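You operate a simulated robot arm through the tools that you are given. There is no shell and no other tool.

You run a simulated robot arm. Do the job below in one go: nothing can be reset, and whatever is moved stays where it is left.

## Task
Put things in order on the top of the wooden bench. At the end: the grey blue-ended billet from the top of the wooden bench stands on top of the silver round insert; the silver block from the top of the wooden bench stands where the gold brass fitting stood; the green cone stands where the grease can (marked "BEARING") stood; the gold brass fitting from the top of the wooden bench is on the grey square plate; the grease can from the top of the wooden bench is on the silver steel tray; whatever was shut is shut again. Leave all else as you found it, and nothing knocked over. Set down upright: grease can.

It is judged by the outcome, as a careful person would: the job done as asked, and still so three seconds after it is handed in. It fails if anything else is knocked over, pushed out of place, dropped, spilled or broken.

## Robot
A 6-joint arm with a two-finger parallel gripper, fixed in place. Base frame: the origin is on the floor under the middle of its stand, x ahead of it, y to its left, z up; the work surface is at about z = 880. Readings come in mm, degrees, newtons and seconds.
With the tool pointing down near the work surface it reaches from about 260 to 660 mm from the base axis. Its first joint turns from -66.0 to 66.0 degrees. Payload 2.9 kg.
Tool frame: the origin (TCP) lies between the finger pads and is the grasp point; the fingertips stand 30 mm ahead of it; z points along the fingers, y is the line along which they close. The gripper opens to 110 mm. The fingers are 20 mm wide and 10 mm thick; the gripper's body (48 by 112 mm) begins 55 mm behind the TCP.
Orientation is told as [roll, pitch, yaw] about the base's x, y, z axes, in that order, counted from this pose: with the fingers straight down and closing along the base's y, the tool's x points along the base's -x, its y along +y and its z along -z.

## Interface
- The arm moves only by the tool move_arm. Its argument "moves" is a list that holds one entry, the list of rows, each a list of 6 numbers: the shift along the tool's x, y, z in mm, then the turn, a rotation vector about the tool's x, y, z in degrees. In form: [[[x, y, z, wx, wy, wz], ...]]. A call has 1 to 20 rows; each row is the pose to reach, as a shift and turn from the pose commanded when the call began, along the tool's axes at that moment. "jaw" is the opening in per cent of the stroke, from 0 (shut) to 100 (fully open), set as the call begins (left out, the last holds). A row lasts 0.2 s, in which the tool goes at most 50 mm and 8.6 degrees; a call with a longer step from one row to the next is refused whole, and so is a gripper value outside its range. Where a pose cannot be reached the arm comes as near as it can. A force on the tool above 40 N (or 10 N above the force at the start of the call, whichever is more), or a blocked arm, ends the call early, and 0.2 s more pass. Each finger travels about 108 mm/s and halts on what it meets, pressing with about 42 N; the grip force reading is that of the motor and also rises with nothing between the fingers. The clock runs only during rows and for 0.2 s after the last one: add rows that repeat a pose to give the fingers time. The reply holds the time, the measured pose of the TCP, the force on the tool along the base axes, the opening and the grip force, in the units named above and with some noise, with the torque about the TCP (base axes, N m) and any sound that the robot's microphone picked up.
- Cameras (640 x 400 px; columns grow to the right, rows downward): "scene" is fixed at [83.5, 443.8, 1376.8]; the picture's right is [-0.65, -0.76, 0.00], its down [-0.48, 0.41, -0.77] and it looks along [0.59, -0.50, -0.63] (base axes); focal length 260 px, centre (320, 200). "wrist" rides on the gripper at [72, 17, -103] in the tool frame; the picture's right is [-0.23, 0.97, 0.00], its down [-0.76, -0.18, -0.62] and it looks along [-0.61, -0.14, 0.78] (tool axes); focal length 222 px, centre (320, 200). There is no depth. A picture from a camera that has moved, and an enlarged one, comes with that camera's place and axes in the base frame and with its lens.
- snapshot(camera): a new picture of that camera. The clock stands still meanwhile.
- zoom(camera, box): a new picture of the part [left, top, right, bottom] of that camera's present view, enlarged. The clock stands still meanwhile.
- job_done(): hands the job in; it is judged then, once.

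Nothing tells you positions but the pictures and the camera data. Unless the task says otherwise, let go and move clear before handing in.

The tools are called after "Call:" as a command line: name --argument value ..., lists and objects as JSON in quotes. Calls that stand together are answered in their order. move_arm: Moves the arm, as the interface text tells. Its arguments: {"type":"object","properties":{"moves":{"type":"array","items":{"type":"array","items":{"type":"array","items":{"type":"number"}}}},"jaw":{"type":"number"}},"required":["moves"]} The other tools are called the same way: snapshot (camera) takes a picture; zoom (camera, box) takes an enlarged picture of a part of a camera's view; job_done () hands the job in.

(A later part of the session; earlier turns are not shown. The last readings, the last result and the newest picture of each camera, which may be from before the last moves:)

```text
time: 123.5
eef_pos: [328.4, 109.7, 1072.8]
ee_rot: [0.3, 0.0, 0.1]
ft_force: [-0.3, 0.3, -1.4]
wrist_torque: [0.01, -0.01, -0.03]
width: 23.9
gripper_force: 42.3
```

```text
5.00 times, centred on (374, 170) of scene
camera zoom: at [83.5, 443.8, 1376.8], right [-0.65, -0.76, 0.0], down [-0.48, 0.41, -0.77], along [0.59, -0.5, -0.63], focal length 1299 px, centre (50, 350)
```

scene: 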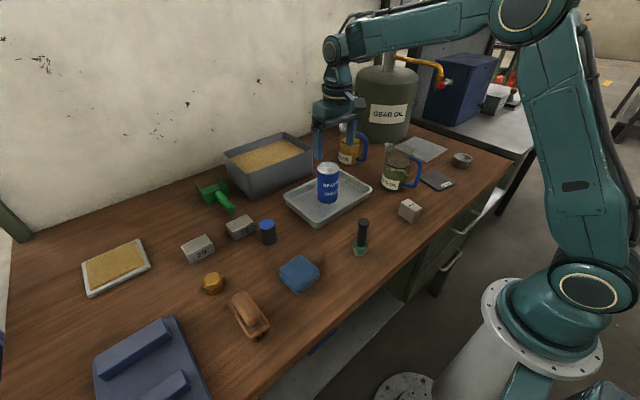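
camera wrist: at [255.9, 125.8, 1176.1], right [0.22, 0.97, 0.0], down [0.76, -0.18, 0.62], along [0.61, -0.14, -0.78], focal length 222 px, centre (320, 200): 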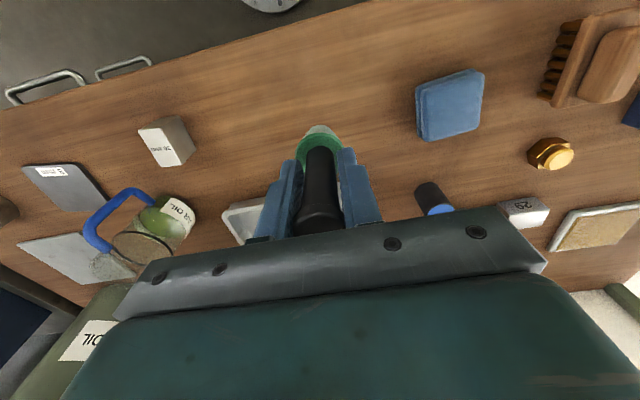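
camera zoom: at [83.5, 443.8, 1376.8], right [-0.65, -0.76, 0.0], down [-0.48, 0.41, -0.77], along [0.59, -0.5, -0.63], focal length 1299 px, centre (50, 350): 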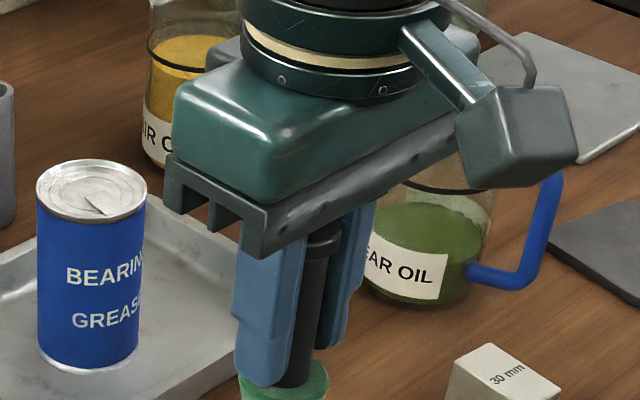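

The cone is held by its knob, hanging straight. Now flying it over the jug to the can's former spot (530.5,−291.5).

Call:
move_arm --moves '[[[-10, -20, -30, 0, 0, 0], [-25, -55, -37, 0, 0, 0], [-44, -97, -37, 0, 0, 0], [-63, -139, -37, 0, 0, 0], [-82, -181, -37, 0, 0, 0], [-101, -223, -37, 0, 0, 0], [-120, -265, -37, 0, 0, 0], [-139, -307, -37, 0, 0, 0], [-158, -349, -37, 0, 0, 0], [-172, -380, -37, 0, 0, 0], [-190, -392, -10, 0, 0, 0], [-202, -401, 20, 0, 0, 0], [-202, -401, 60, 0, 0, 0], [-202, -401, 95, 0, 0, 0], [-202, -401, 108, 0, 0, 0], [-202, -401, 108, 0, 0, 0]]]'

Call:
snapshot --camera "wrist"

Call:
snapshot --camera "scene"

```text
time: 126.9
eef_pos: [534.2, -291.5, 960.6]
ee_rot: [0.3, -0.1, 0.2]
ft_force: [-0.7, 0.3, -0.5]
wrist_torque: [-0.03, -0.01, -0.04]
width: 24.0
gripper_force: 42.0
```

```text
taken
camera wrist: at [461.1, -275.6, 1063.2], right [0.22, 0.97, 0.0], down [0.76, -0.18, 0.62], along [0.61, -0.14, -0.78], focal length 222 px, centre (320, 200)
```

wrist: 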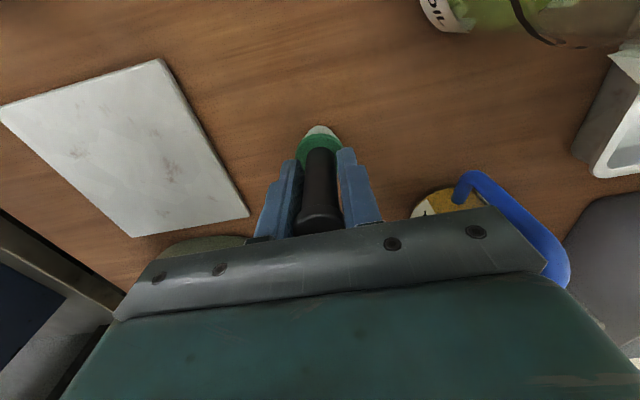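

```text
taken
```

scene: 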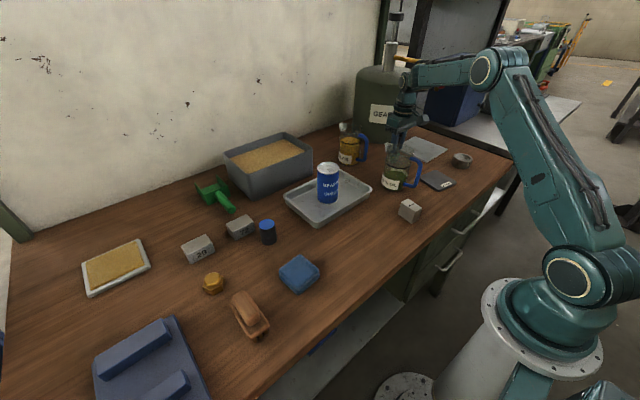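

Call:
move_arm --moves '[[[3.5, 0, 2, 0, 0, 0], [3.5, 0, 4.5, 0, 0, 0], [3.5, 0, 4.5, 0, 0, 0]]]'

Call:
move_arm --moves '[[[0, 0, 1, 0, 0, 0], [0, 0, 2, 0, 0, 0], [0, 0, 2, 0, 0, 0]]]'

```text
time: 127.7
eef_pos: [529.7, -291.0, 956.2]
ee_rot: [0.3, 0.0, 0.2]
ft_force: [0.0, 0.2, -1.0]
wrist_torque: [0.01, -0.02, 0.04]
width: 24.1
gripper_force: 42.3
```

```text
time: 128.5
eef_pos: [528.4, -291.6, 956.1]
ee_rot: [0.3, 0.0, 0.1]
ft_force: [0.5, 0.1, -0.3]
wrist_torque: [0.01, 0.0, -0.03]
width: 23.7
gripper_force: 42.0
```

Call:
move_arm --moves '[[[0, 0, 1, 0, 0, 0], [0, 0, 1.5, 0, 0, 0], [0, 0, 1.5, 0, 0, 0]]]'

Call:
move_arm --moves '[[[0, 0, 1, 0, 0, 0], [0, 0, 1.5, 0, 0, 0], [0, 0, 1.5, 0, 0, 0]]]'

```text
time: 129.3
eef_pos: [527.9, -290.7, 954.9]
ee_rot: [0.4, 0.0, 0.2]
ft_force: [0.3, -0.2, 0.5]
wrist_torque: [0.01, 0.01, -0.03]
width: 24.0
gripper_force: 41.7
```

```text
time: 130.1
eef_pos: [528.1, -291.1, 953.2]
ee_rot: [0.2, -0.1, 0.2]
ft_force: [-0.4, -0.8, 1.0]
wrist_torque: [-0.07, -0.01, 0.02]
width: 24.0
gripper_force: 41.9
```

Call:
move_arm --moves '[[[0, 0, 1, 0, 0, 0], [0, 0, 1.5, 0, 0, 0], [0, 0, 1.5, 0, 0, 0]]]'

Call:
zoom --camera "scene" --box '[360, 110, 440, 190]'

Call:
snapshot --camera "wrist"

```text
time: 130.9
eef_pos: [528.7, -290.0, 953.7]
ee_rot: [0.3, -0.2, 0.2]
ft_force: [-2.5, 0.6, 13.2]
wrist_torque: [0.04, 0.12, -0.02]
width: 23.8
gripper_force: 41.8
```

```text
5.00 times, centred on (400, 150) of scene
camera zoom: at [83.2, 443.9, 1376.8], right [-0.65, -0.76, 0.0], down [-0.48, 0.41, -0.77], along [0.59, -0.5, -0.63], focal length 1299 px, centre (-80, 450)
```

zoom: 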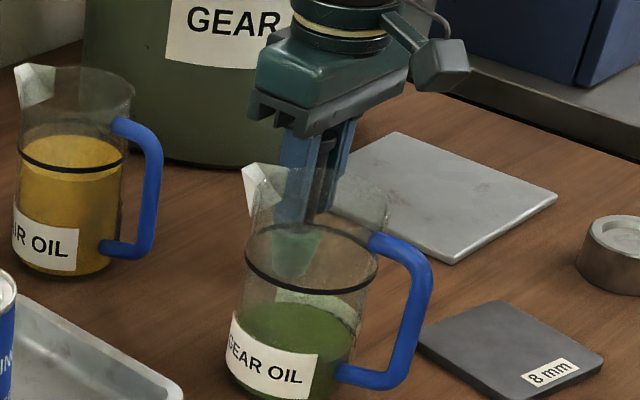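

```text
taken
camera wrist: at [455.3, -274.0, 1055.4], right [0.22, 0.97, 0.0], down [0.76, -0.18, 0.62], along [0.61, -0.14, -0.78], focal length 222 px, centre (320, 200)
```

wrist: 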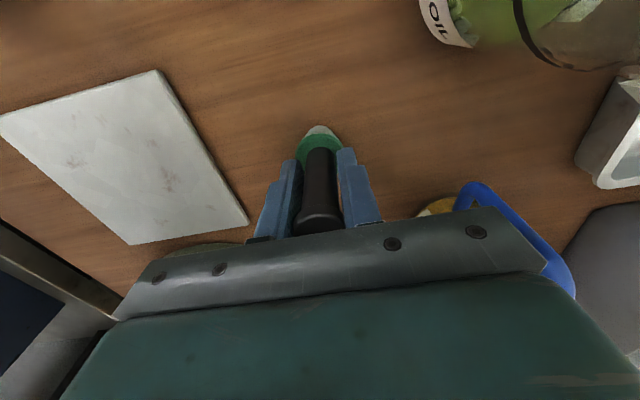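

Firm contact with the bench; releasing the cone and rising.

Call:
move_arm --moves '[[[0, 0, -1, 0, 0, 0], [0, 0, -1, 0, 0, 0]]]'

Call:
move_arm --moves '[[[0, 0, 0, 0, 0, 0], [0, 0, 0, 0, 0, 0], [0, 0, 0, 0, 0, 0]]]' --jaw 60

Call:
snapshot --camera "wrist"

```text
time: 131.5
eef_pos: [527.6, -290.6, 953.2]
ee_rot: [0.2, 0.0, 0.2]
ft_force: [-1.6, -1.6, 12.5]
wrist_torque: [-0.12, 0.08, 0.01]
width: 23.8
gripper_force: 42.2
```

```text
time: 132.3
eef_pos: [527.6, -289.6, 953.0]
ee_rot: [0.3, 0.0, 0.1]
ft_force: [0.4, -1.3, -0.5]
wrist_torque: [-0.04, -0.01, -0.03]
width: 66.0
gripper_force: 0.1
```

```text
taken
camera wrist: at [455.8, -273.9, 1055.0], right [0.22, 0.97, 0.0], down [0.76, -0.18, 0.62], along [0.61, -0.14, -0.78], focal length 222 px, centre (320, 200)
```

wrist: 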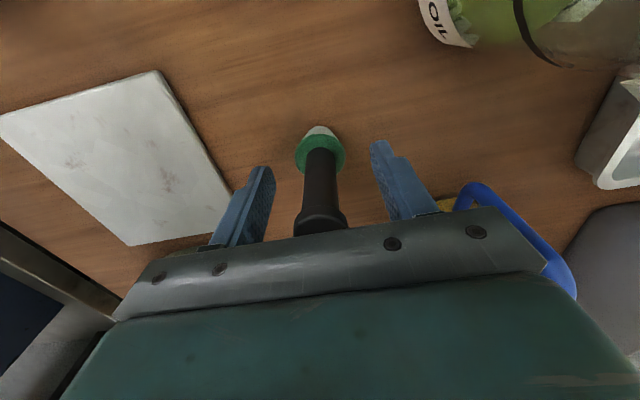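

Call:
move_arm --moves '[[[0, 0, -25, 0, 0, 0], [0, 0, -60, 0, 0, 0], [0, 0, -95, 0, 0, 0], [20, 0, -120, 0, 0, 0], [50, 0, -140, 0, 0, 0], [80, 10, -150, 0, 0, 0], [80, 10, -150, 0, 0, 0]]]'

Call:
snapshot --camera "wrist"

Call:
zoom --camera "wrist" --box '[220, 90, 440, 228]'

```text
time: 133.9
eef_pos: [447.8, -280.8, 1103.1]
ee_rot: [0.3, 0.0, 0.3]
ft_force: [0.8, 0.1, 0.0]
wrist_torque: [0.02, 0.03, -0.02]
width: 66.1
gripper_force: 0.1
```

```text
taken
camera wrist: at [374.3, -264.7, 1205.2], right [0.22, 0.97, 0.0], down [0.76, -0.18, 0.62], along [0.61, -0.14, -0.78], focal length 222 px, centre (320, 200)
```

wrist: 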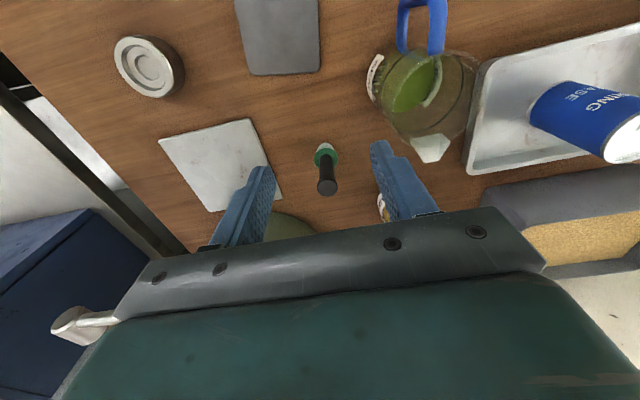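

```text
2.90 times, centred on (330, 159) of wrist
camera zoom: at [374.3, -264.7, 1205.2], right [0.22, 0.97, 0.0], down [0.76, -0.18, 0.62], along [0.61, -0.14, -0.78], focal length 644 px, centre (291, 319)
```

zoom: 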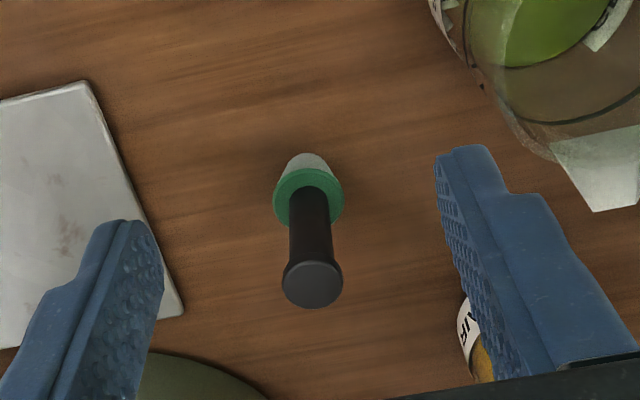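

The cone stands at the can's former spot. Next the brass fitting; flying over to look at it closely.

Call:
move_arm --moves '[[[3, 45, 0, 0, 0, 0], [6, 90, 0, 0, 0, 0], [9, 135, 0, 0, 0, 0], [12, 180, 0, 0, 0, 0], [15, 225, 0, 0, 0, 0], [18, 270, 0, 0, 0, 0], [21, 315, 0, 0, 0, 0], [24, 360, 0, 0, 0, 0], [27, 405, 0, 0, 0, 0], [30, 450, 0, 0, 0, 0], [33, 495, 0, 0, 0, 0], [36, 540, 5, 0, 0, 0], [40, 585, 10, 0, 0, 0], [44, 630, 14, 0, 0, 0], [48, 670, 18, 0, 0, 0], [48, 670, 18, 0, 0, 0]]]' --jaw 70

Call:
snapshot --camera "wrist"

Call:
zoom --camera "wrist" --box '[270, 90, 430, 190]'

```text
time: 137.3
eef_pos: [396.8, 387.6, 1087.5]
ee_rot: [0.3, 0.0, 0.2]
ft_force: [-0.3, -0.2, 0.6]
wrist_torque: [-0.01, 0.0, -0.02]
width: 77.0
gripper_force: 0.0
```

```text
taken
camera wrist: at [324.5, 404.3, 1191.0], right [0.22, 0.97, 0.0], down [0.76, -0.18, 0.62], along [0.61, -0.14, -0.78], focal length 222 px, centre (320, 200)
```

wrist: 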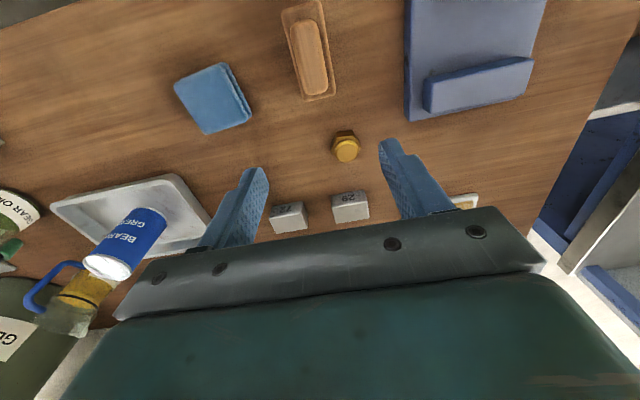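

```text
4.00 times, centred on (350, 140) of wrist
camera zoom: at [324.5, 404.3, 1191.0], right [0.22, 0.97, 0.0], down [0.76, -0.18, 0.62], along [0.61, -0.14, -0.78], focal length 888 px, centre (200, 440)
```

zoom: 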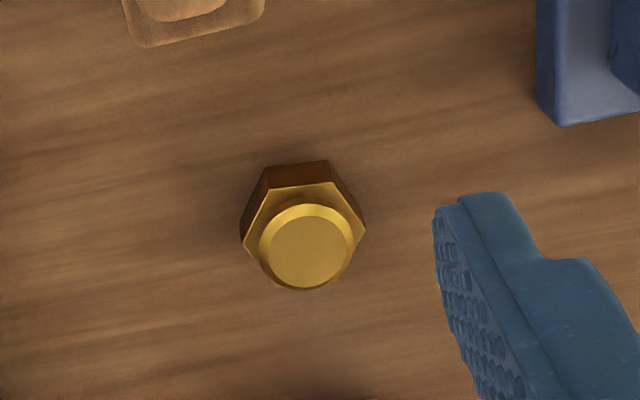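

The fitting's centre is ≈(471,407.5) with flats facing ≈112°. I'll come over it with the tool turned 22° and check the pose before the final descent.

Call:
move_arm --moves '[[[-20, 5, 25, 0, 0, -5.5], [-40, 10, 50, 0, 0, -11], [-60, 15, 75, 0, 0, -16.5], [-74.2, 19.9, 100, 0, 0, -22], [-74.2, 19.9, 122, 0, 0, -22], [-74.2, 19.9, 122, 0, 0, -22]]]' --jaw 62

Call:
snapshot --camera "wrist"

```text
time: 138.7
eef_pos: [470.3, 409.7, 965.3]
ee_rot: [0.2, -0.3, 22.2]
ft_force: [0.3, -0.2, 0.3]
wrist_torque: [-0.03, 0.01, 0.02]
width: 68.1
gripper_force: 0.0
```

```text
taken
camera wrist: at [397.5, 397.1, 1067.3], right [-0.16, 0.99, 0.0], down [0.77, 0.12, 0.62], along [0.62, 0.1, -0.78], focal length 222 px, centre (320, 200)
```

wrist: 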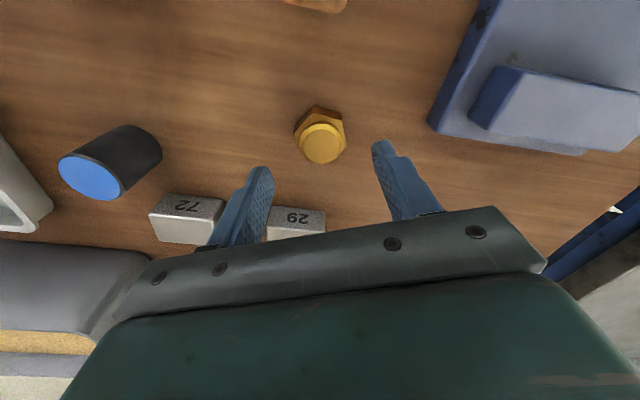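

Call:
zoom --camera "wrist" --box '[272, 95, 368, 155]'

```text
6.67 times, centred on (320, 125) of wrist
camera zoom: at [397.5, 397.1, 1067.3], right [-0.16, 0.99, 0.0], down [0.77, 0.12, 0.62], along [0.62, 0.1, -0.78], focal length 1481 px, centre (320, 700)
```

zoom: 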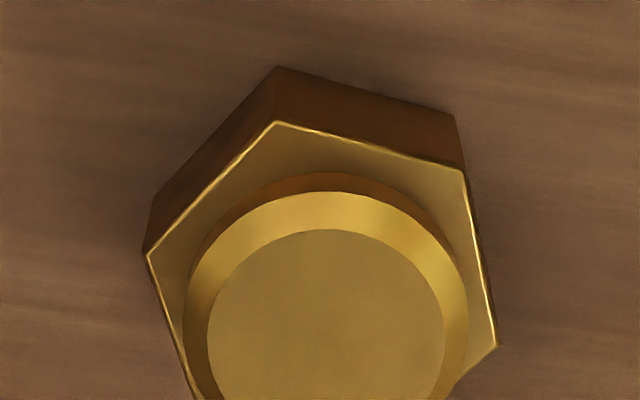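

Alignment with the hex flats is good and the centre matches the TCP. Descending and gripping.

Call:
move_arm --moves '[[[0, 0, 20, 0, 0, 0], [0, 0, 38, 0, 0, 0], [0, 0, 48, 0, 0, 0], [0, 0, 50.5, 0, 0, 0], [0, 0, 50.5, 0, 0, 0]]]'

Call:
move_arm --moves '[[[0, 0, 0, 0, 0, 0], [0, 0, 0, 0, 0, 0], [0, 0, 0, 0, 0, 0]]]' --jaw 0

```text
time: 139.9
eef_pos: [472.4, 409.8, 914.6]
ee_rot: [0.2, -0.1, 22.1]
ft_force: [0.4, -0.4, -0.8]
wrist_torque: [0.01, -0.02, -0.01]
width: 68.1
gripper_force: 0.0
```

```text
time: 140.7
eef_pos: [472.9, 409.3, 914.7]
ee_rot: [0.2, 0.0, 22.2]
ft_force: [0.3, 1.0, 0.0]
wrist_torque: [-0.02, 0.0, 0.03]
width: 38.4
gripper_force: 41.2
```

Call:
move_arm --moves '[[[0, 0, -10, 0, 0, 0], [0, 0, -40, 0, 0, 0], [0, 0, -80, 0, 0, 0], [0, 0, -120, 0, 0, 0], [0, 0, -150, 0, 0, 0], [0, 0, -150, 0, 0, 0]]]'

Call:
snapshot --camera "wrist"

```text
time: 142.1
eef_pos: [471.2, 408.9, 1064.8]
ee_rot: [0.1, -0.1, 22.1]
ft_force: [-0.2, 0.5, -2.9]
wrist_torque: [0.0, 0.01, -0.02]
width: 38.4
gripper_force: 42.6
```

```text
taken
camera wrist: at [396.9, 396.8, 1167.8], right [-0.16, 0.99, 0.0], down [0.77, 0.12, 0.62], along [0.62, 0.1, -0.78], focal length 222 px, centre (320, 200)
```

wrist: 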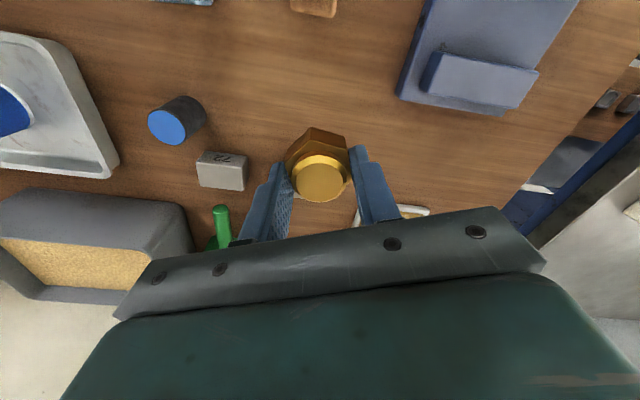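

The fitting is held firmly. Flying it to the plate at (368.5,−312).

Call:
move_arm --moves '[[[22.9, -39.3, 0, 0, 0, 0], [45.8, -78.7, 0, 0, 0, 0], [68.7, -118, 0, 0, 0, 0], [91.6, -157.3, 0, 0, 0, 0], [114.5, -196.7, 0, 0, 0, 0], [137.4, -236, 0, 0, 0, 0], [160.3, -275.3, 0, 0, 0, 0], [183.3, -314.7, 0, 0, 0, 0], [206.2, -354, 0, 0, 0, 0], [229.1, -393.3, 0, 0, 0, 0], [252, -432.6, 0, 0, 0, 0], [274.9, -472, 0, 0, 0, 0], [297.8, -511.3, 0, 0, 0, 0], [320.7, -550.6, 0, 0, 0, 0], [343.6, -590, 0, 0, 0, 0], [366.5, -629.3, 0, 0, 0, 0], [366.5, -629.3, 40, 0, 0, 0], [366.5, -629.3, 80, 0, 0, 0], [366.5, -629.3, 100, 0, 0, 0], [366.5, -629.3, 100, 0, 0, 0]]]'

Call:
snapshot --camera "wrist"

Call:
snapshot --camera "scene"

```text
time: 146.3
eef_pos: [371.0, -311.2, 961.0]
ee_rot: [0.2, -0.1, 22.2]
ft_force: [0.2, 0.6, -2.4]
wrist_torque: [-0.01, 0.01, 0.01]
width: 38.6
gripper_force: 41.7
```

```text
taken
camera wrist: at [296.5, -323.7, 1063.0], right [-0.16, 0.99, 0.0], down [0.77, 0.12, 0.62], along [0.62, 0.1, -0.78], focal length 222 px, centre (320, 200)
```

wrist: 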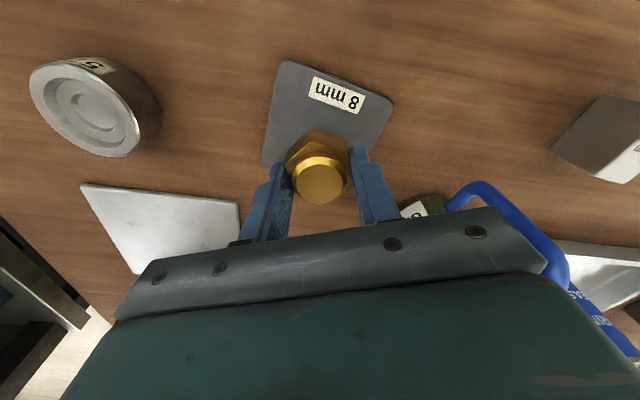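

```text
taken
```

scene: 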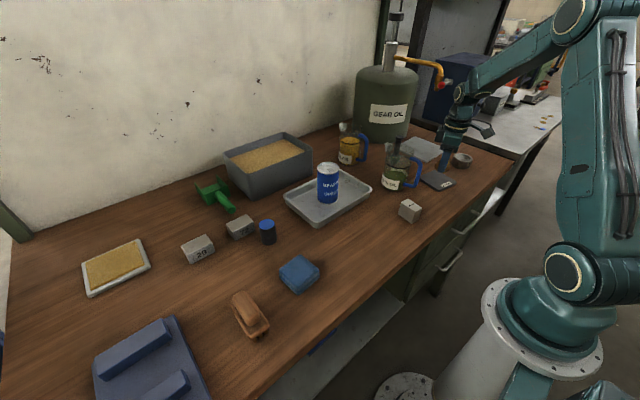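

Call:
move_arm --moves '[[[0, 0, 15, 0, 0, 0], [0, 0, 28, 0, 0, 0], [0, 0, 34, 0, 0, 0], [0, 0, 34, 0, 0, 0]]]'

Call:
move_arm --moves '[[[0, 0, 1, 0, 0, 0], [0, 0, 2, 0, 0, 0], [0, 0, 2, 0, 0, 0]]]'

```text
time: 147.3
eef_pos: [369.6, -311.9, 928.0]
ee_rot: [0.2, 0.0, 22.2]
ft_force: [-0.7, 0.1, -1.3]
wrist_torque: [0.0, 0.0, -0.01]
width: 38.4
gripper_force: 42.0
```

```text
time: 148.1
eef_pos: [370.2, -312.7, 926.7]
ee_rot: [0.3, -0.1, 22.3]
ft_force: [0.6, -0.1, -2.6]
wrist_torque: [0.04, -0.01, 0.01]
width: 38.2
gripper_force: 42.2
```

Call:
move_arm --moves '[[[0, 0, 1, 0, 0, 0], [0, 0, 2, 0, 0, 0], [0, 0, 2, 0, 0, 0]]]'

Call:
move_arm --moves '[[[0, 0, 1, 0, 0, 0], [0, 0, 1.5, 0, 0, 0], [0, 0, 1.5, 0, 0, 0]]]'

```text
time: 148.9
eef_pos: [369.9, -311.5, 923.6]
ee_rot: [0.2, -0.1, 22.3]
ft_force: [-0.6, 0.2, -1.5]
wrist_torque: [0.02, -0.03, 0.03]
width: 38.4
gripper_force: 42.0
```

```text
time: 149.7
eef_pos: [370.0, -311.5, 923.2]
ee_rot: [0.2, -0.1, 22.2]
ft_force: [0.1, -0.5, -1.6]
wrist_torque: [0.01, -0.03, 0.0]
width: 38.4
gripper_force: 41.6
```

Call:
move_arm --moves '[[[0, 0, 1, 0, 0, 0], [0, 0, 1.5, 0, 0, 0], [0, 0, 1.5, 0, 0, 0]]]'

Call:
zoom --camera "scene" --box '[400, 140, 480, 200]'

```text
time: 150.5
eef_pos: [369.8, -312.4, 921.9]
ee_rot: [0.1, -0.1, 22.2]
ft_force: [-6.1, 3.1, 26.8]
wrist_torque: [0.08, 0.41, -0.01]
width: 38.5
gripper_force: 41.9
```

```text
6.67 times, centred on (440, 170) of scene
camera zoom: at [83.0, 444.1, 1376.8], right [-0.65, -0.76, 0.0], down [-0.48, 0.41, -0.77], along [0.59, -0.5, -0.63], focal length 1732 px, centre (-480, 400)
```

zoom: 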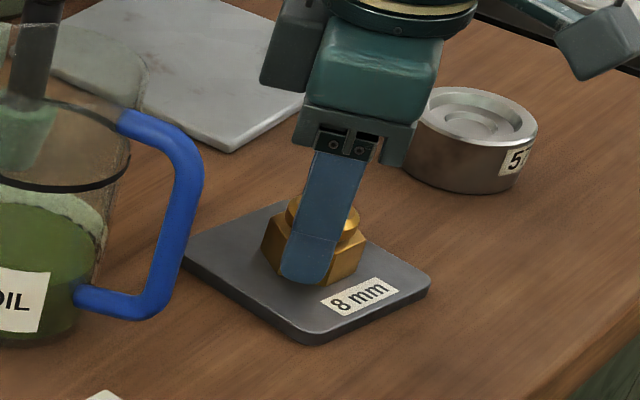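

It rests on the plate. Releasing and rising.

Call:
move_arm --moves '[[[0, 0, -1, 0, 0, 0], [0, 0, -1, 0, 0, 0]]]'

Call:
move_arm --moves '[[[0, 0, 0, 0, 0, 0], [0, 0, 0, 0, 0, 0], [0, 0, 0, 0, 0, 0]]]' --jaw 62

Call:
move_arm --moves '[[[0, 0, -30, 0, 0, 0], [0, 0, -70, 0, 0, 0], [0, 0, -110, 0, 0, 6], [0, 0, -150, 0, 0, 12], [0, 0, -170, 0, 0, 18], [0, 0, -180, 0, 0, 22], [0, 0, -180, 0, 0, 22]]]'

Call:
snapshot --camera "wrist"

Call:
zoom --camera "scene" --box '[380, 120, 508, 200]'

```text
time: 151.1
eef_pos: [370.8, -310.9, 922.4]
ee_rot: [0.1, -0.2, 22.3]
ft_force: [-7.2, 2.4, 26.4]
wrist_torque: [-0.14, 0.16, -0.06]
width: 38.2
gripper_force: 41.6
```

```text
time: 151.9
eef_pos: [369.5, -311.9, 922.0]
ee_rot: [0.2, -0.1, 22.2]
ft_force: [-0.4, -0.5, 0.2]
wrist_torque: [-0.04, 0.0, -0.02]
width: 68.3
gripper_force: 0.1
```

```text
time: 153.5
eef_pos: [368.9, -313.1, 1101.0]
ee_rot: [0.2, 0.0, 0.2]
ft_force: [-0.7, 0.3, 0.6]
wrist_torque: [0.03, 0.0, 0.03]
width: 68.3
gripper_force: 0.1
```

```text
taken
camera wrist: at [296.1, -296.4, 1204.2], right [0.23, 0.97, 0.0], down [0.76, -0.18, 0.62], along [0.61, -0.14, -0.78], focal length 222 px, centre (320, 200)
```

wrist: 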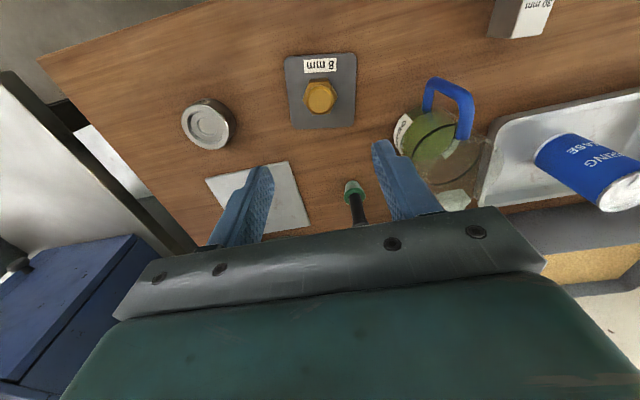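

```text
5.00 times, centred on (444, 160) of scene
camera zoom: at [83.5, 443.8, 1376.8], right [-0.65, -0.76, 0.0], down [-0.48, 0.41, -0.77], along [0.59, -0.5, -0.63], focal length 1299 px, centre (-300, 400)
```

zoom: 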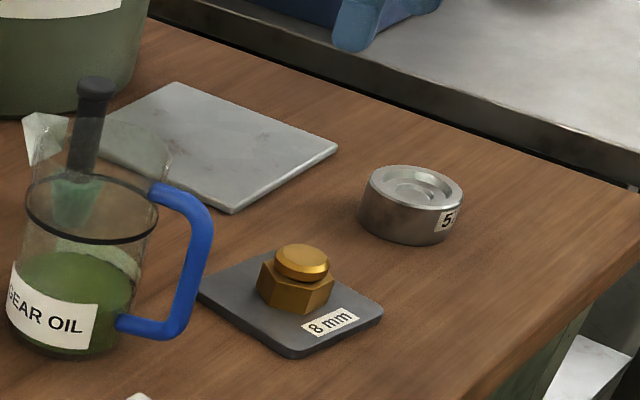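

The fitting stands on the plate. Now the 30 mm silver block: moving above it for a precise look.

Call:
move_arm --moves '[[[8, 44, 4, 0, 0, 0], [16, 88, 8, 0, 0, 0], [24, 132, 12, 0, 0, 0], [32, 176, 14, 0, 0, 0], [39, 218, 16, 0, 0, 0], [39, 218, 16, 0, 0, 0]]]'

Call:
snapshot --camera "wrist"

Call:
zoom --camera "wrist" --box '[256, 50, 384, 130]'

```text
time: 154.9
eef_pos: [331.0, -95.3, 1085.4]
ee_rot: [0.4, 0.1, 0.2]
ft_force: [0.5, -0.7, -0.1]
wrist_torque: [-0.02, -0.02, 0.0]
width: 68.1
gripper_force: 0.0
```

```text
taken
camera wrist: at [257.5, -77.9, 1187.2], right [0.22, 0.97, 0.0], down [0.76, -0.18, 0.62], along [0.61, -0.14, -0.78], focal length 222 px, centre (320, 200)
```

wrist: 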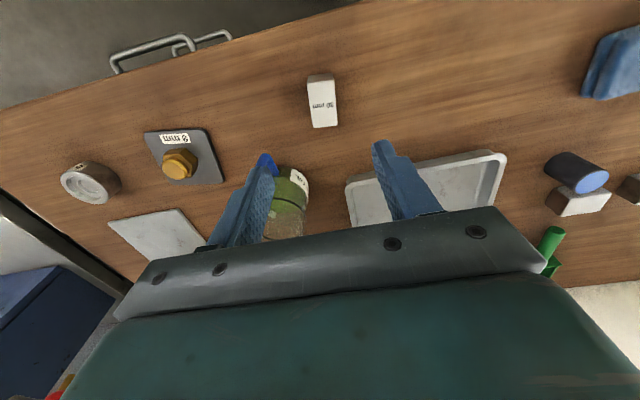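

```text
5.00 times, centred on (320, 90) of wrist
camera zoom: at [257.5, -77.9, 1187.2], right [0.22, 0.97, 0.0], down [0.76, -0.18, 0.62], along [0.61, -0.14, -0.78], focal length 1111 px, centre (320, 750)
```

zoom: 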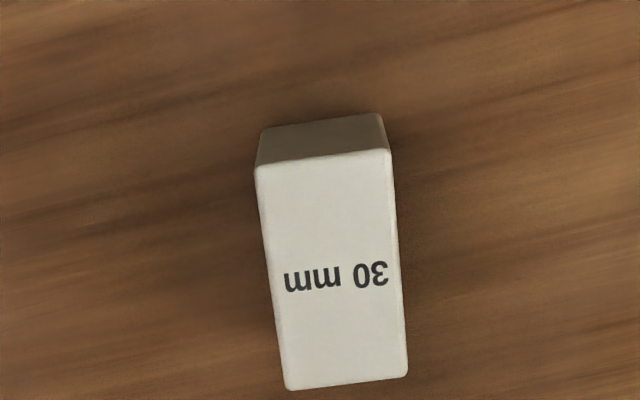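

Block centre ≈(330.7,−91.7), turned −6.3°, top z≈922. Descending to grip its 30 mm width.

Call:
move_arm --moves '[[[0, 3.6, 40, 0, 0, 3], [0, 3.6, 80, 0, 0, 6.3], [0, 3.6, 120, 0, 0, 6.3], [0, 3.6, 150, 0, 0, 6.3], [0, 3.6, 166, 0, 0, 6.3], [0, 3.6, 166, 0, 0, 6.3]]]'

Call:
snapshot --camera "wrist"

```text
time: 156.3
eef_pos: [331.5, -89.4, 920.9]
ee_rot: [0.3, 0.0, -6.0]
ft_force: [0.1, -1.1, 0.4]
wrist_torque: [-0.01, -0.02, 0.03]
width: 68.3
gripper_force: 0.0
```

```text
taken
camera wrist: at [259.8, -65.2, 1023.0], right [0.33, 0.94, 0.0], down [0.74, -0.26, 0.62], along [0.59, -0.2, -0.78], focal length 222 px, centre (320, 200)
```

wrist: 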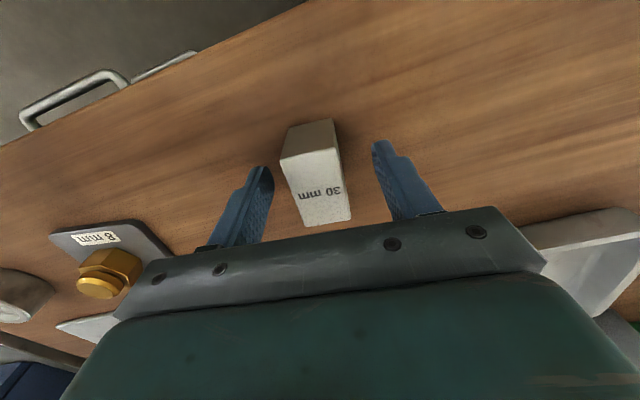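

Call:
move_arm --moves '[[[0, -1.5, 1, 0, 0, 0], [0, -1.5, 1, 0, 0, 0]]]'

Call:
move_arm --moves '[[[0, 0, 0, 0, 0, 0], [0, 0, 0, 0, 0, 0], [0, 0, 0, 0, 0, 0]]]' --jaw 0

Call:
move_arm --moves '[[[0, 0, -10, 0, 0, 0], [0, 0, -40, 0, 0, 0], [0, 0, -80, 0, 0, 0], [0, 0, -120, 0, 0, 0], [0, 0, -150, 0, 0, 0], [0, 0, -150, 0, 0, 0]]]'

Call:
snapshot --camera "wrist"

```text
time: 156.9
eef_pos: [329.3, -90.6, 920.2]
ee_rot: [0.4, 0.0, -6.2]
ft_force: [-0.2, 0.9, -1.2]
wrist_torque: [-0.01, 0.0, -0.01]
width: 68.4
gripper_force: 0.1
```

```text
time: 157.7
eef_pos: [330.9, -91.9, 920.2]
ee_rot: [0.3, -0.1, -6.1]
ft_force: [-0.5, -0.2, 1.2]
wrist_torque: [-0.04, 0.0, 0.01]
width: 29.6
gripper_force: 42.5
```

```text
time: 159.1
eef_pos: [327.9, -92.9, 1070.3]
ee_rot: [0.3, 0.0, -6.0]
ft_force: [0.0, 0.6, -1.8]
wrist_torque: [0.03, 0.05, -0.01]
width: 29.6
gripper_force: 42.3
```

```text
taken
camera wrist: at [258.7, -69.0, 1173.1], right [0.33, 0.94, 0.0], down [0.74, -0.26, 0.62], along [0.59, -0.2, -0.78], focal length 222 px, centre (320, 200)
```

wrist: 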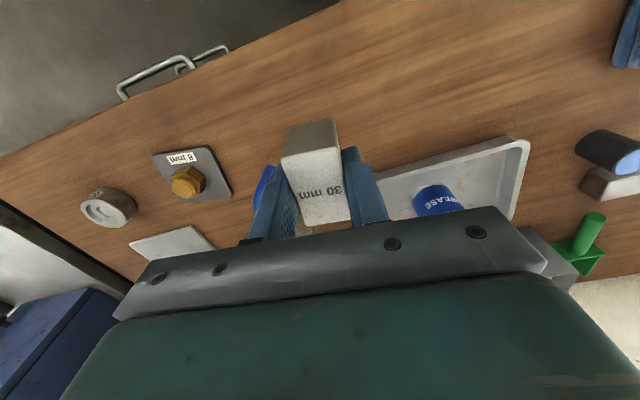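

The block is held. Flying it to the fitting's former place (471.3,409.3).

Call:
move_arm --moves '[[[-7.5, 42.9, 0, 0, 0, 0], [-15, 85.7, 0, 0, 0, 0], [-22.5, 128.6, 0, 0, 0, 0], [-30, 171.5, 0, 0, 0, 0], [-37.5, 214.3, 0, 0, 0, 0], [-45, 257.2, 0, 0, 0, 0], [-52.5, 300, 0, 0, 0, 0], [-60, 342.9, 0, 0, 0, 0], [-67.5, 385.8, 0, 0, 0, 0], [-75, 428.6, 0, 0, 0, 0], [-82.5, 471.5, 0, 0, 0, 0], [-90.1, 514.4, 10, 0, 0, 0], [-90.1, 514.4, 50, 0, 0, 0], [-90.1, 514.4, 90, 0, 0, 0], [-90.1, 514.4, 125, 0, 0, 0], [-90.1, 514.4, 138, 0, 0, 0], [-90.1, 514.4, 138, 0, 0, 0]]]'

Call:
snapshot --camera "wrist"

Call:
zoom --camera "scene" --box '[140, 210, 300, 330]'

```text
time: 162.7
eef_pos: [475.7, 409.9, 933.5]
ee_rot: [0.4, 0.1, -6.2]
ft_force: [-0.4, -1.1, -1.5]
wrist_torque: [0.01, 0.0, 0.0]
width: 29.3
gripper_force: 42.1
```

```text
taken
camera wrist: at [404.1, 433.7, 1035.9], right [0.33, 0.94, 0.0], down [0.74, -0.26, 0.62], along [0.59, -0.2, -0.78], focal length 222 px, centre (320, 200)
```

wrist: 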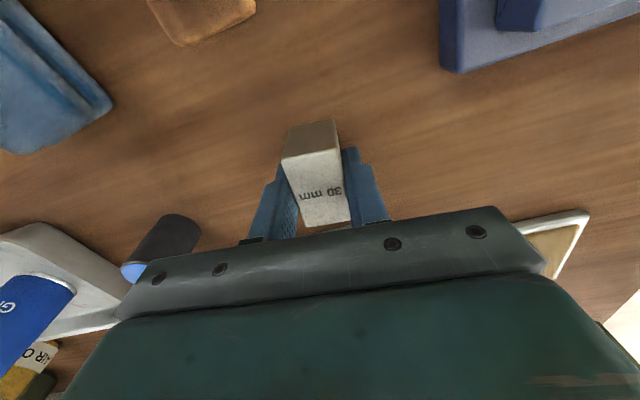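

```text
3.33 times, centred on (220, 270) of scene
camera zoom: at [83.5, 443.8, 1376.8], right [-0.65, -0.76, 0.0], down [-0.48, 0.41, -0.77], along [0.59, -0.5, -0.63], focal length 866 px, centre (653, -33)
```

zoom: 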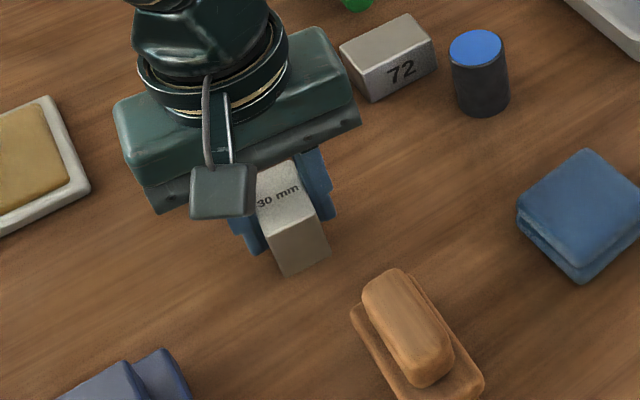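

Call:
move_arm --moves '[[[4.3, -1, 4, 0, 0, 0], [4.3, -1, 8, 0, 0, 0], [4.3, -1, 9, 0, 0, 0], [4.3, -1, 9, 0, 0, 0]]]'

Call:
move_arm --moves '[[[0, 0, 1, 0, 0, 0], [0, 0, 2, 0, 0, 0], [0, 0, 2, 0, 0, 0]]]'

```text
time: 163.7
eef_pos: [469.5, 410.4, 925.0]
ee_rot: [0.3, 0.0, -6.1]
ft_force: [-1.6, -0.1, -1.7]
wrist_torque: [0.0, -0.02, 0.02]
width: 29.5
gripper_force: 42.4
```

```text
time: 164.5
eef_pos: [470.5, 409.2, 923.0]
ee_rot: [0.3, -0.1, -6.2]
ft_force: [0.4, -0.9, -2.3]
wrist_torque: [-0.02, 0.0, -0.02]
width: 29.3
gripper_force: 42.3
```

Call:
move_arm --moves '[[[0, 0, 1, 0, 0, 0], [0, 0, 1.5, 0, 0, 0], [0, 0, 1.5, 0, 0, 0]]]'

Call:
move_arm --moves '[[[0, 0, 1, 0, 0, 0], [0, 0, 1.5, 0, 0, 0], [0, 0, 1.5, 0, 0, 0]]]'

```text
time: 165.3
eef_pos: [470.4, 409.8, 921.5]
ee_rot: [0.3, -0.1, -6.1]
ft_force: [0.8, 0.3, -2.3]
wrist_torque: [-0.04, -0.01, 0.03]
width: 29.4
gripper_force: 41.8
```

```text
time: 166.1
eef_pos: [471.5, 410.2, 920.6]
ee_rot: [0.3, 0.0, -6.1]
ft_force: [-0.1, -0.2, -1.4]
wrist_torque: [0.02, 0.0, 0.0]
width: 29.6
gripper_force: 41.8
```

Call:
move_arm --moves '[[[0, 0, 1, 0, 0, 0], [0, 0, 1.5, 0, 0, 0], [0, 0, 1.5, 0, 0, 0]]]'

```text
time: 166.9
eef_pos: [470.4, 410.5, 919.8]
ee_rot: [0.3, -0.2, -6.1]
ft_force: [1.3, 1.2, 3.9]
wrist_torque: [-0.04, 0.09, 0.01]
width: 29.4
gripper_force: 41.8
```

Contact made; releasing the block and rising.

Call:
move_arm --moves '[[[0, 0, 0.3, 0, 0, 0], [0, 0, 0.3, 0, 0, 0], [0, 0, 0.3, 0, 0, 0]]]' --jaw 60

Call:
move_arm --moves '[[[0, 0, -30, 0, 0, 0], [0, 0, -70, 0, 0, -3], [0, 0, -110, 0, 0, -6.2], [20, 0, -140, 0, 0, -6.2], [20, 0, -150, 0, 0, -6.2]]]'

Call:
snapshot --camera "wrist"

Call:
zoom --camera "scene" --box '[140, 210, 300, 330]'

```text
time: 167.7
eef_pos: [470.7, 409.4, 918.7]
ee_rot: [0.4, 0.0, -6.0]
ft_force: [0.0, 0.6, 0.2]
wrist_torque: [-0.01, 0.0, -0.05]
width: 66.1
gripper_force: 0.2
```

```text
time: 168.9
eef_pos: [450.8, 412.8, 1066.5]
ee_rot: [0.2, 0.1, 0.1]
ft_force: [-0.3, 0.5, 0.7]
wrist_torque: [0.0, 0.02, -0.03]
width: 65.9
gripper_force: 0.1
```

```text
taken
camera wrist: at [378.2, 429.0, 1170.2], right [0.23, 0.97, 0.0], down [0.76, -0.18, 0.62], along [0.61, -0.14, -0.78], focal length 222 px, centre (320, 200)
```

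wrist: 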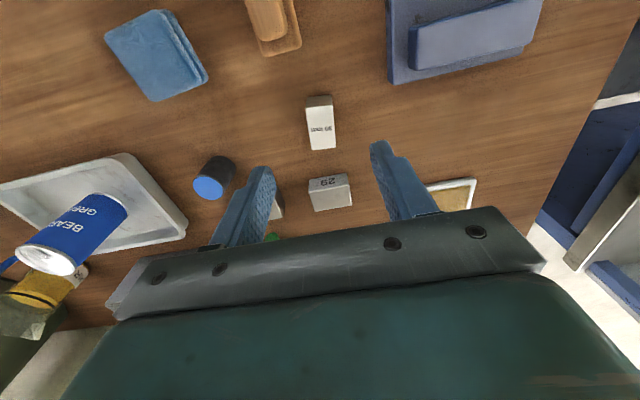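

```text
3.33 times, centred on (220, 270) of scene
camera zoom: at [83.4, 443.8, 1376.8], right [-0.65, -0.76, 0.0], down [-0.48, 0.41, -0.77], along [0.59, -0.5, -0.63], focal length 866 px, centre (653, -33)
```

zoom: 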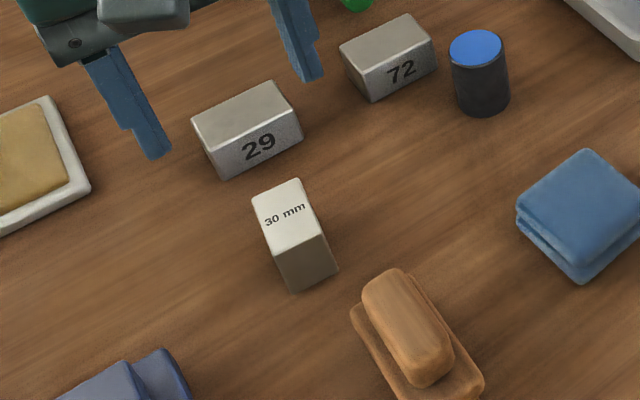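

The block stands where the fitting was. Now the billet: moving above to check the clearance to the "72" block.

Call:
move_arm --moves '[[[5, -42, -5, 0, 0, 0], [10, -84, -10, 0, 0, 0], [15, -126, -15, 0, 0, 0], [15, -160, -15, 0, 0, 0], [15, -160, -15, 0, 0, 0]]]' --jaw 100

Call:
snapshot --camera "wrist"

Call:
zoom --camera "wrist" --box '[240, 110, 400, 210]'

```text
time: 170.1
eef_pos: [436.8, 252.9, 1082.7]
ee_rot: [0.2, 0.0, 0.0]
ft_force: [-0.4, 0.2, -0.1]
wrist_torque: [0.01, -0.01, 0.0]
width: 110.0
gripper_force: 0.2
```

```text
taken
camera wrist: at [363.3, 269.3, 1184.7], right [0.23, 0.97, 0.0], down [0.76, -0.18, 0.62], along [0.61, -0.14, -0.78], focal length 222 px, centre (320, 200)
```

wrist: 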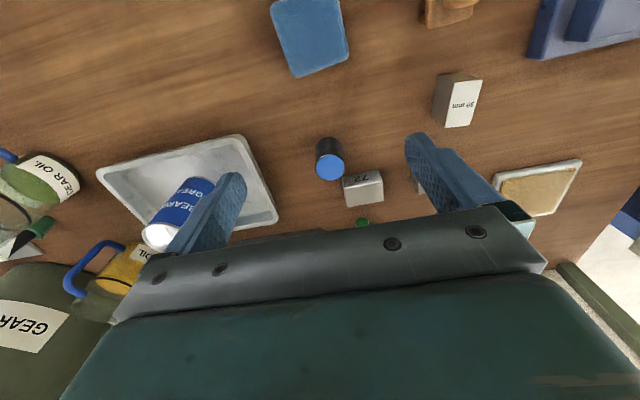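

```text
4.00 times, centred on (320, 160) of wrist
camera zoom: at [363.3, 269.3, 1184.7], right [0.23, 0.97, 0.0], down [0.76, -0.18, 0.62], along [0.61, -0.14, -0.78], focal length 888 px, centre (320, 360)
```

zoom: 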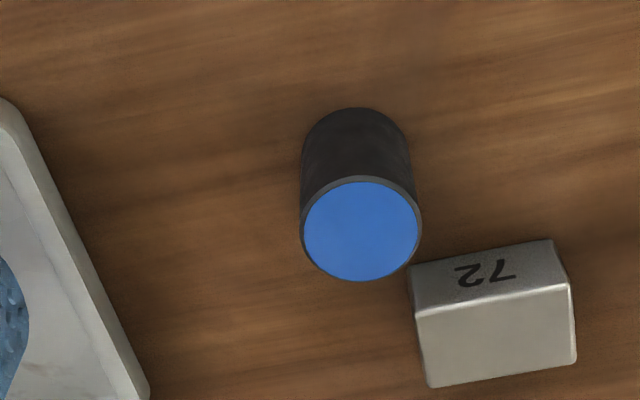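

Billet centre ≈(511,248.7), Ø39.6, top z≈931; the "72" block is 31 mm behind it, so a grip along y is clear. Descending over it.

Call:
move_arm --moves '[[[-37, -2, 20, 0, 0, 0], [-74.2, -4.1, 40, 0, 0, 0], [-74.2, -4.1, 80, 0, 0, 0], [-74.2, -4.1, 120, 0, 0, 0], [-74.2, -4.1, 145, 0, 0, 0], [-74.2, -4.1, 157, 0, 0, 0], [-74.2, -4.1, 157, 0, 0, 0]]]' --jaw 72

Call:
snapshot --camera "wrist"

```text
time: 171.7
eef_pos: [509.3, 249.2, 923.2]
ee_rot: [0.3, 0.0, 0.2]
ft_force: [-0.5, -0.4, -0.1]
wrist_torque: [-0.01, 0.01, 0.0]
width: 79.3
gripper_force: 0.1
```

```text
taken
camera wrist: at [437.0, 265.2, 1027.3], right [0.23, 0.97, 0.0], down [0.76, -0.18, 0.62], along [0.61, -0.14, -0.78], focal length 222 px, centre (320, 200)
```

wrist: 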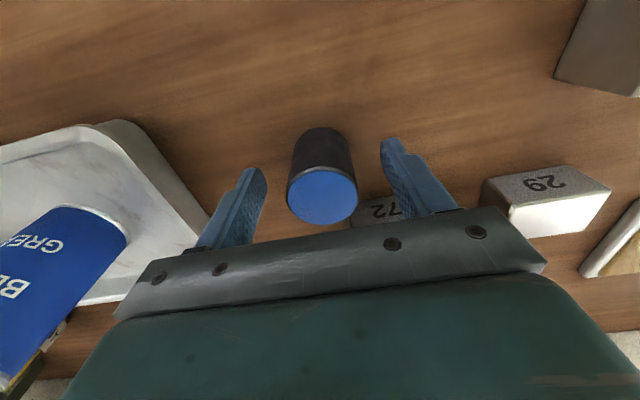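

Call:
move_arm --moves '[[[0, 0, 0, 0, 0, 0], [0, 0, 0, 0, 0, 0], [0, 0, 0, 0, 0, 0], [0, 0, 0, 0, 0, 0]]]' --jaw 0

Call:
move_arm --moves '[[[0, 0, -10, 0, 0, 0], [0, 0, -40, 0, 0, 0], [0, 0, -80, 0, 0, 0], [0, 0, -120, 0, 0, 0], [0, 0, -145, 0, 0, 0], [0, 0, -145, 0, 0, 0]]]'

Call:
snapshot --camera "wrist"

```text
time: 172.7
eef_pos: [509.9, 249.2, 925.2]
ee_rot: [0.3, 0.0, 0.0]
ft_force: [-0.3, 2.6, -1.7]
wrist_torque: [-0.01, 0.03, -0.02]
width: 39.2
gripper_force: 42.0
```

```text
time: 174.1
eef_pos: [510.9, 247.3, 1071.2]
ee_rot: [0.2, 0.1, 0.1]
ft_force: [-0.6, 0.4, -5.7]
wrist_torque: [0.03, -0.01, 0.03]
width: 39.6
gripper_force: 41.8
```

```text
taken
camera wrist: at [437.6, 263.6, 1173.4], right [0.23, 0.97, 0.0], down [0.76, -0.18, 0.62], along [0.61, -0.14, -0.78], focal length 222 px, centre (320, 200)
```

wrist: 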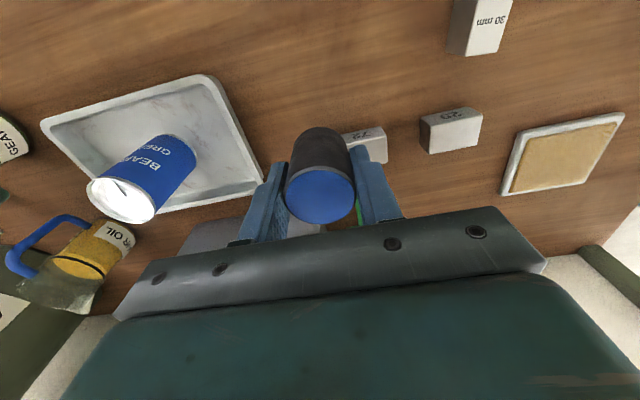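

The billet is held. Flying it to above the insert, staying high over the jug.

Call:
move_arm --moves '[[[8.8, -44.9, -8, 0, 0, 0], [17.7, -89.8, -16, 0, 0, 0], [26.5, -134.7, -20, 0, 0, 0], [35.4, -179.6, -20, 0, 0, 0], [44.2, -224.5, -20, 0, 0, 0], [53, -269.4, -20, 0, 0, 0], [61.9, -314.3, -20, 0, 0, 0], [70.8, -359.2, -20, 0, 0, 0], [79.6, -404.2, -20, 0, 0, 0], [88.4, -449, -20, 0, 0, 0], [97.3, -494, -20, 0, 0, 0], [106.1, -538.9, -20, 0, 0, 0], [115, -583.8, -10, 0, 0, 0], [123.8, -628.7, 5, 0, 0, 0], [132.7, -673.6, 20, 0, 0, 0], [141.5, -718.5, 31, 0, 0, 0], [141.5, -718.5, 31, 0, 0, 0]]]'

Call:
snapshot --camera "wrist"

Call:
zoom --camera "wrist" --box '[240, 70, 400, 170]'

```text
time: 177.7
eef_pos: [368.6, -473.9, 1036.1]
ee_rot: [0.4, 0.1, 0.1]
ft_force: [0.3, -0.1, -5.2]
wrist_torque: [-0.02, -0.04, -0.03]
width: 39.3
gripper_force: 42.0
```

```text
taken
camera wrist: at [295.9, -457.0, 1138.1], right [0.23, 0.97, 0.0], down [0.76, -0.18, 0.62], along [0.61, -0.14, -0.78], focal length 222 px, centre (320, 200)
```

wrist: 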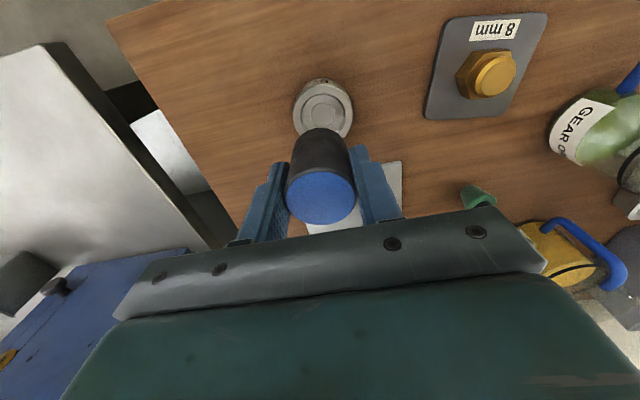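

```text
4.00 times, centred on (320, 120) of wrist
camera zoom: at [295.9, -457.0, 1138.1], right [0.23, 0.97, 0.0], down [0.76, -0.18, 0.62], along [0.61, -0.14, -0.78], focal length 888 px, centre (320, 520)
```

zoom: 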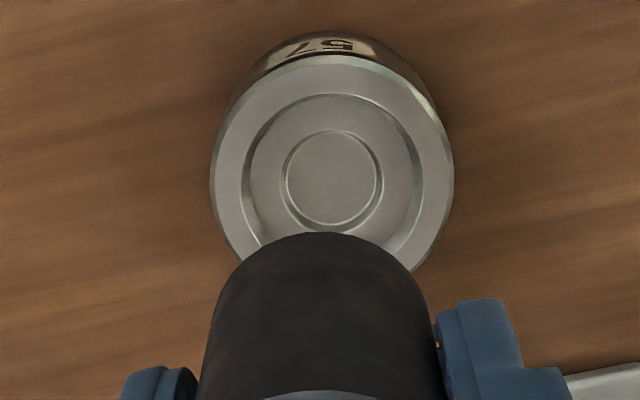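

Clear view of the insert. The billet needs about −3 mm in x and +2.6 mm in y; correcting, then lowering to just above the insert for another check.

Call:
move_arm --moves '[[[3, 2.6, 20, 0, 0, 0], [3, 2.6, 45, 0, 0, 0], [3, 2.6, 65, 0, 0, 0], [3, 2.6, 65, 0, 0, 0], [3, 2.6, 65, 0, 0, 0]]]'

Call:
zoom --camera "wrist" --box '[240, 80, 400, 180]'

Call:
zoom --camera "scene" --box '[430, 120, 494, 180]'

```text
time: 178.9
eef_pos: [366.0, -469.7, 970.4]
ee_rot: [0.3, 0.0, 0.1]
ft_force: [0.3, -0.1, -5.7]
wrist_torque: [0.0, 0.0, -0.01]
width: 39.7
gripper_force: 42.5
```

```text
4.00 times, centred on (320, 130) of wrist
camera zoom: at [293.1, -453.0, 1073.7], right [0.23, 0.97, 0.0], down [0.76, -0.18, 0.62], along [0.61, -0.14, -0.78], focal length 888 px, centre (320, 480)
```

zoom: 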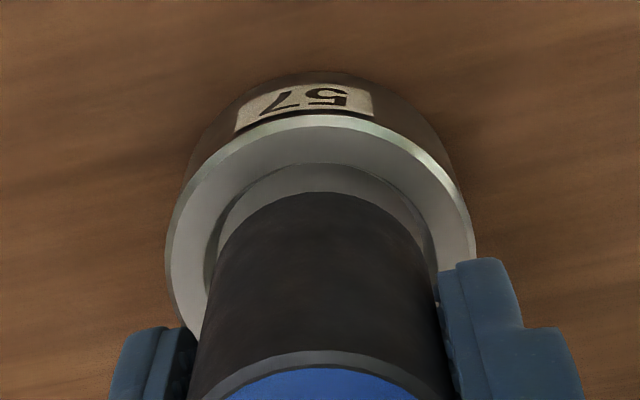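

```text
6.67 times, centred on (462, 150) of scene
camera zoom: at [83.5, 443.7, 1376.9], right [-0.65, -0.76, 0.0], down [-0.48, 0.41, -0.77], along [0.59, -0.5, -0.63], focal length 1732 px, centre (-627, 533)
```

zoom: 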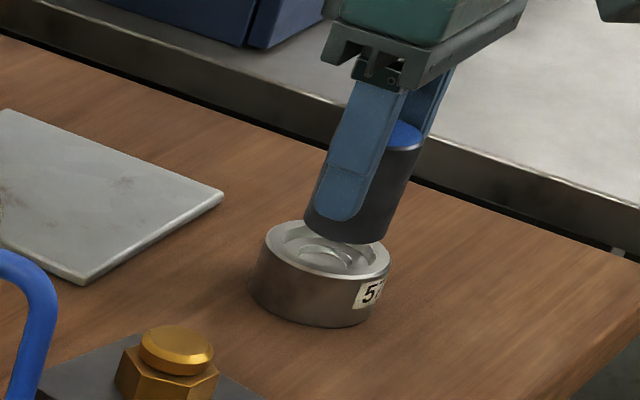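

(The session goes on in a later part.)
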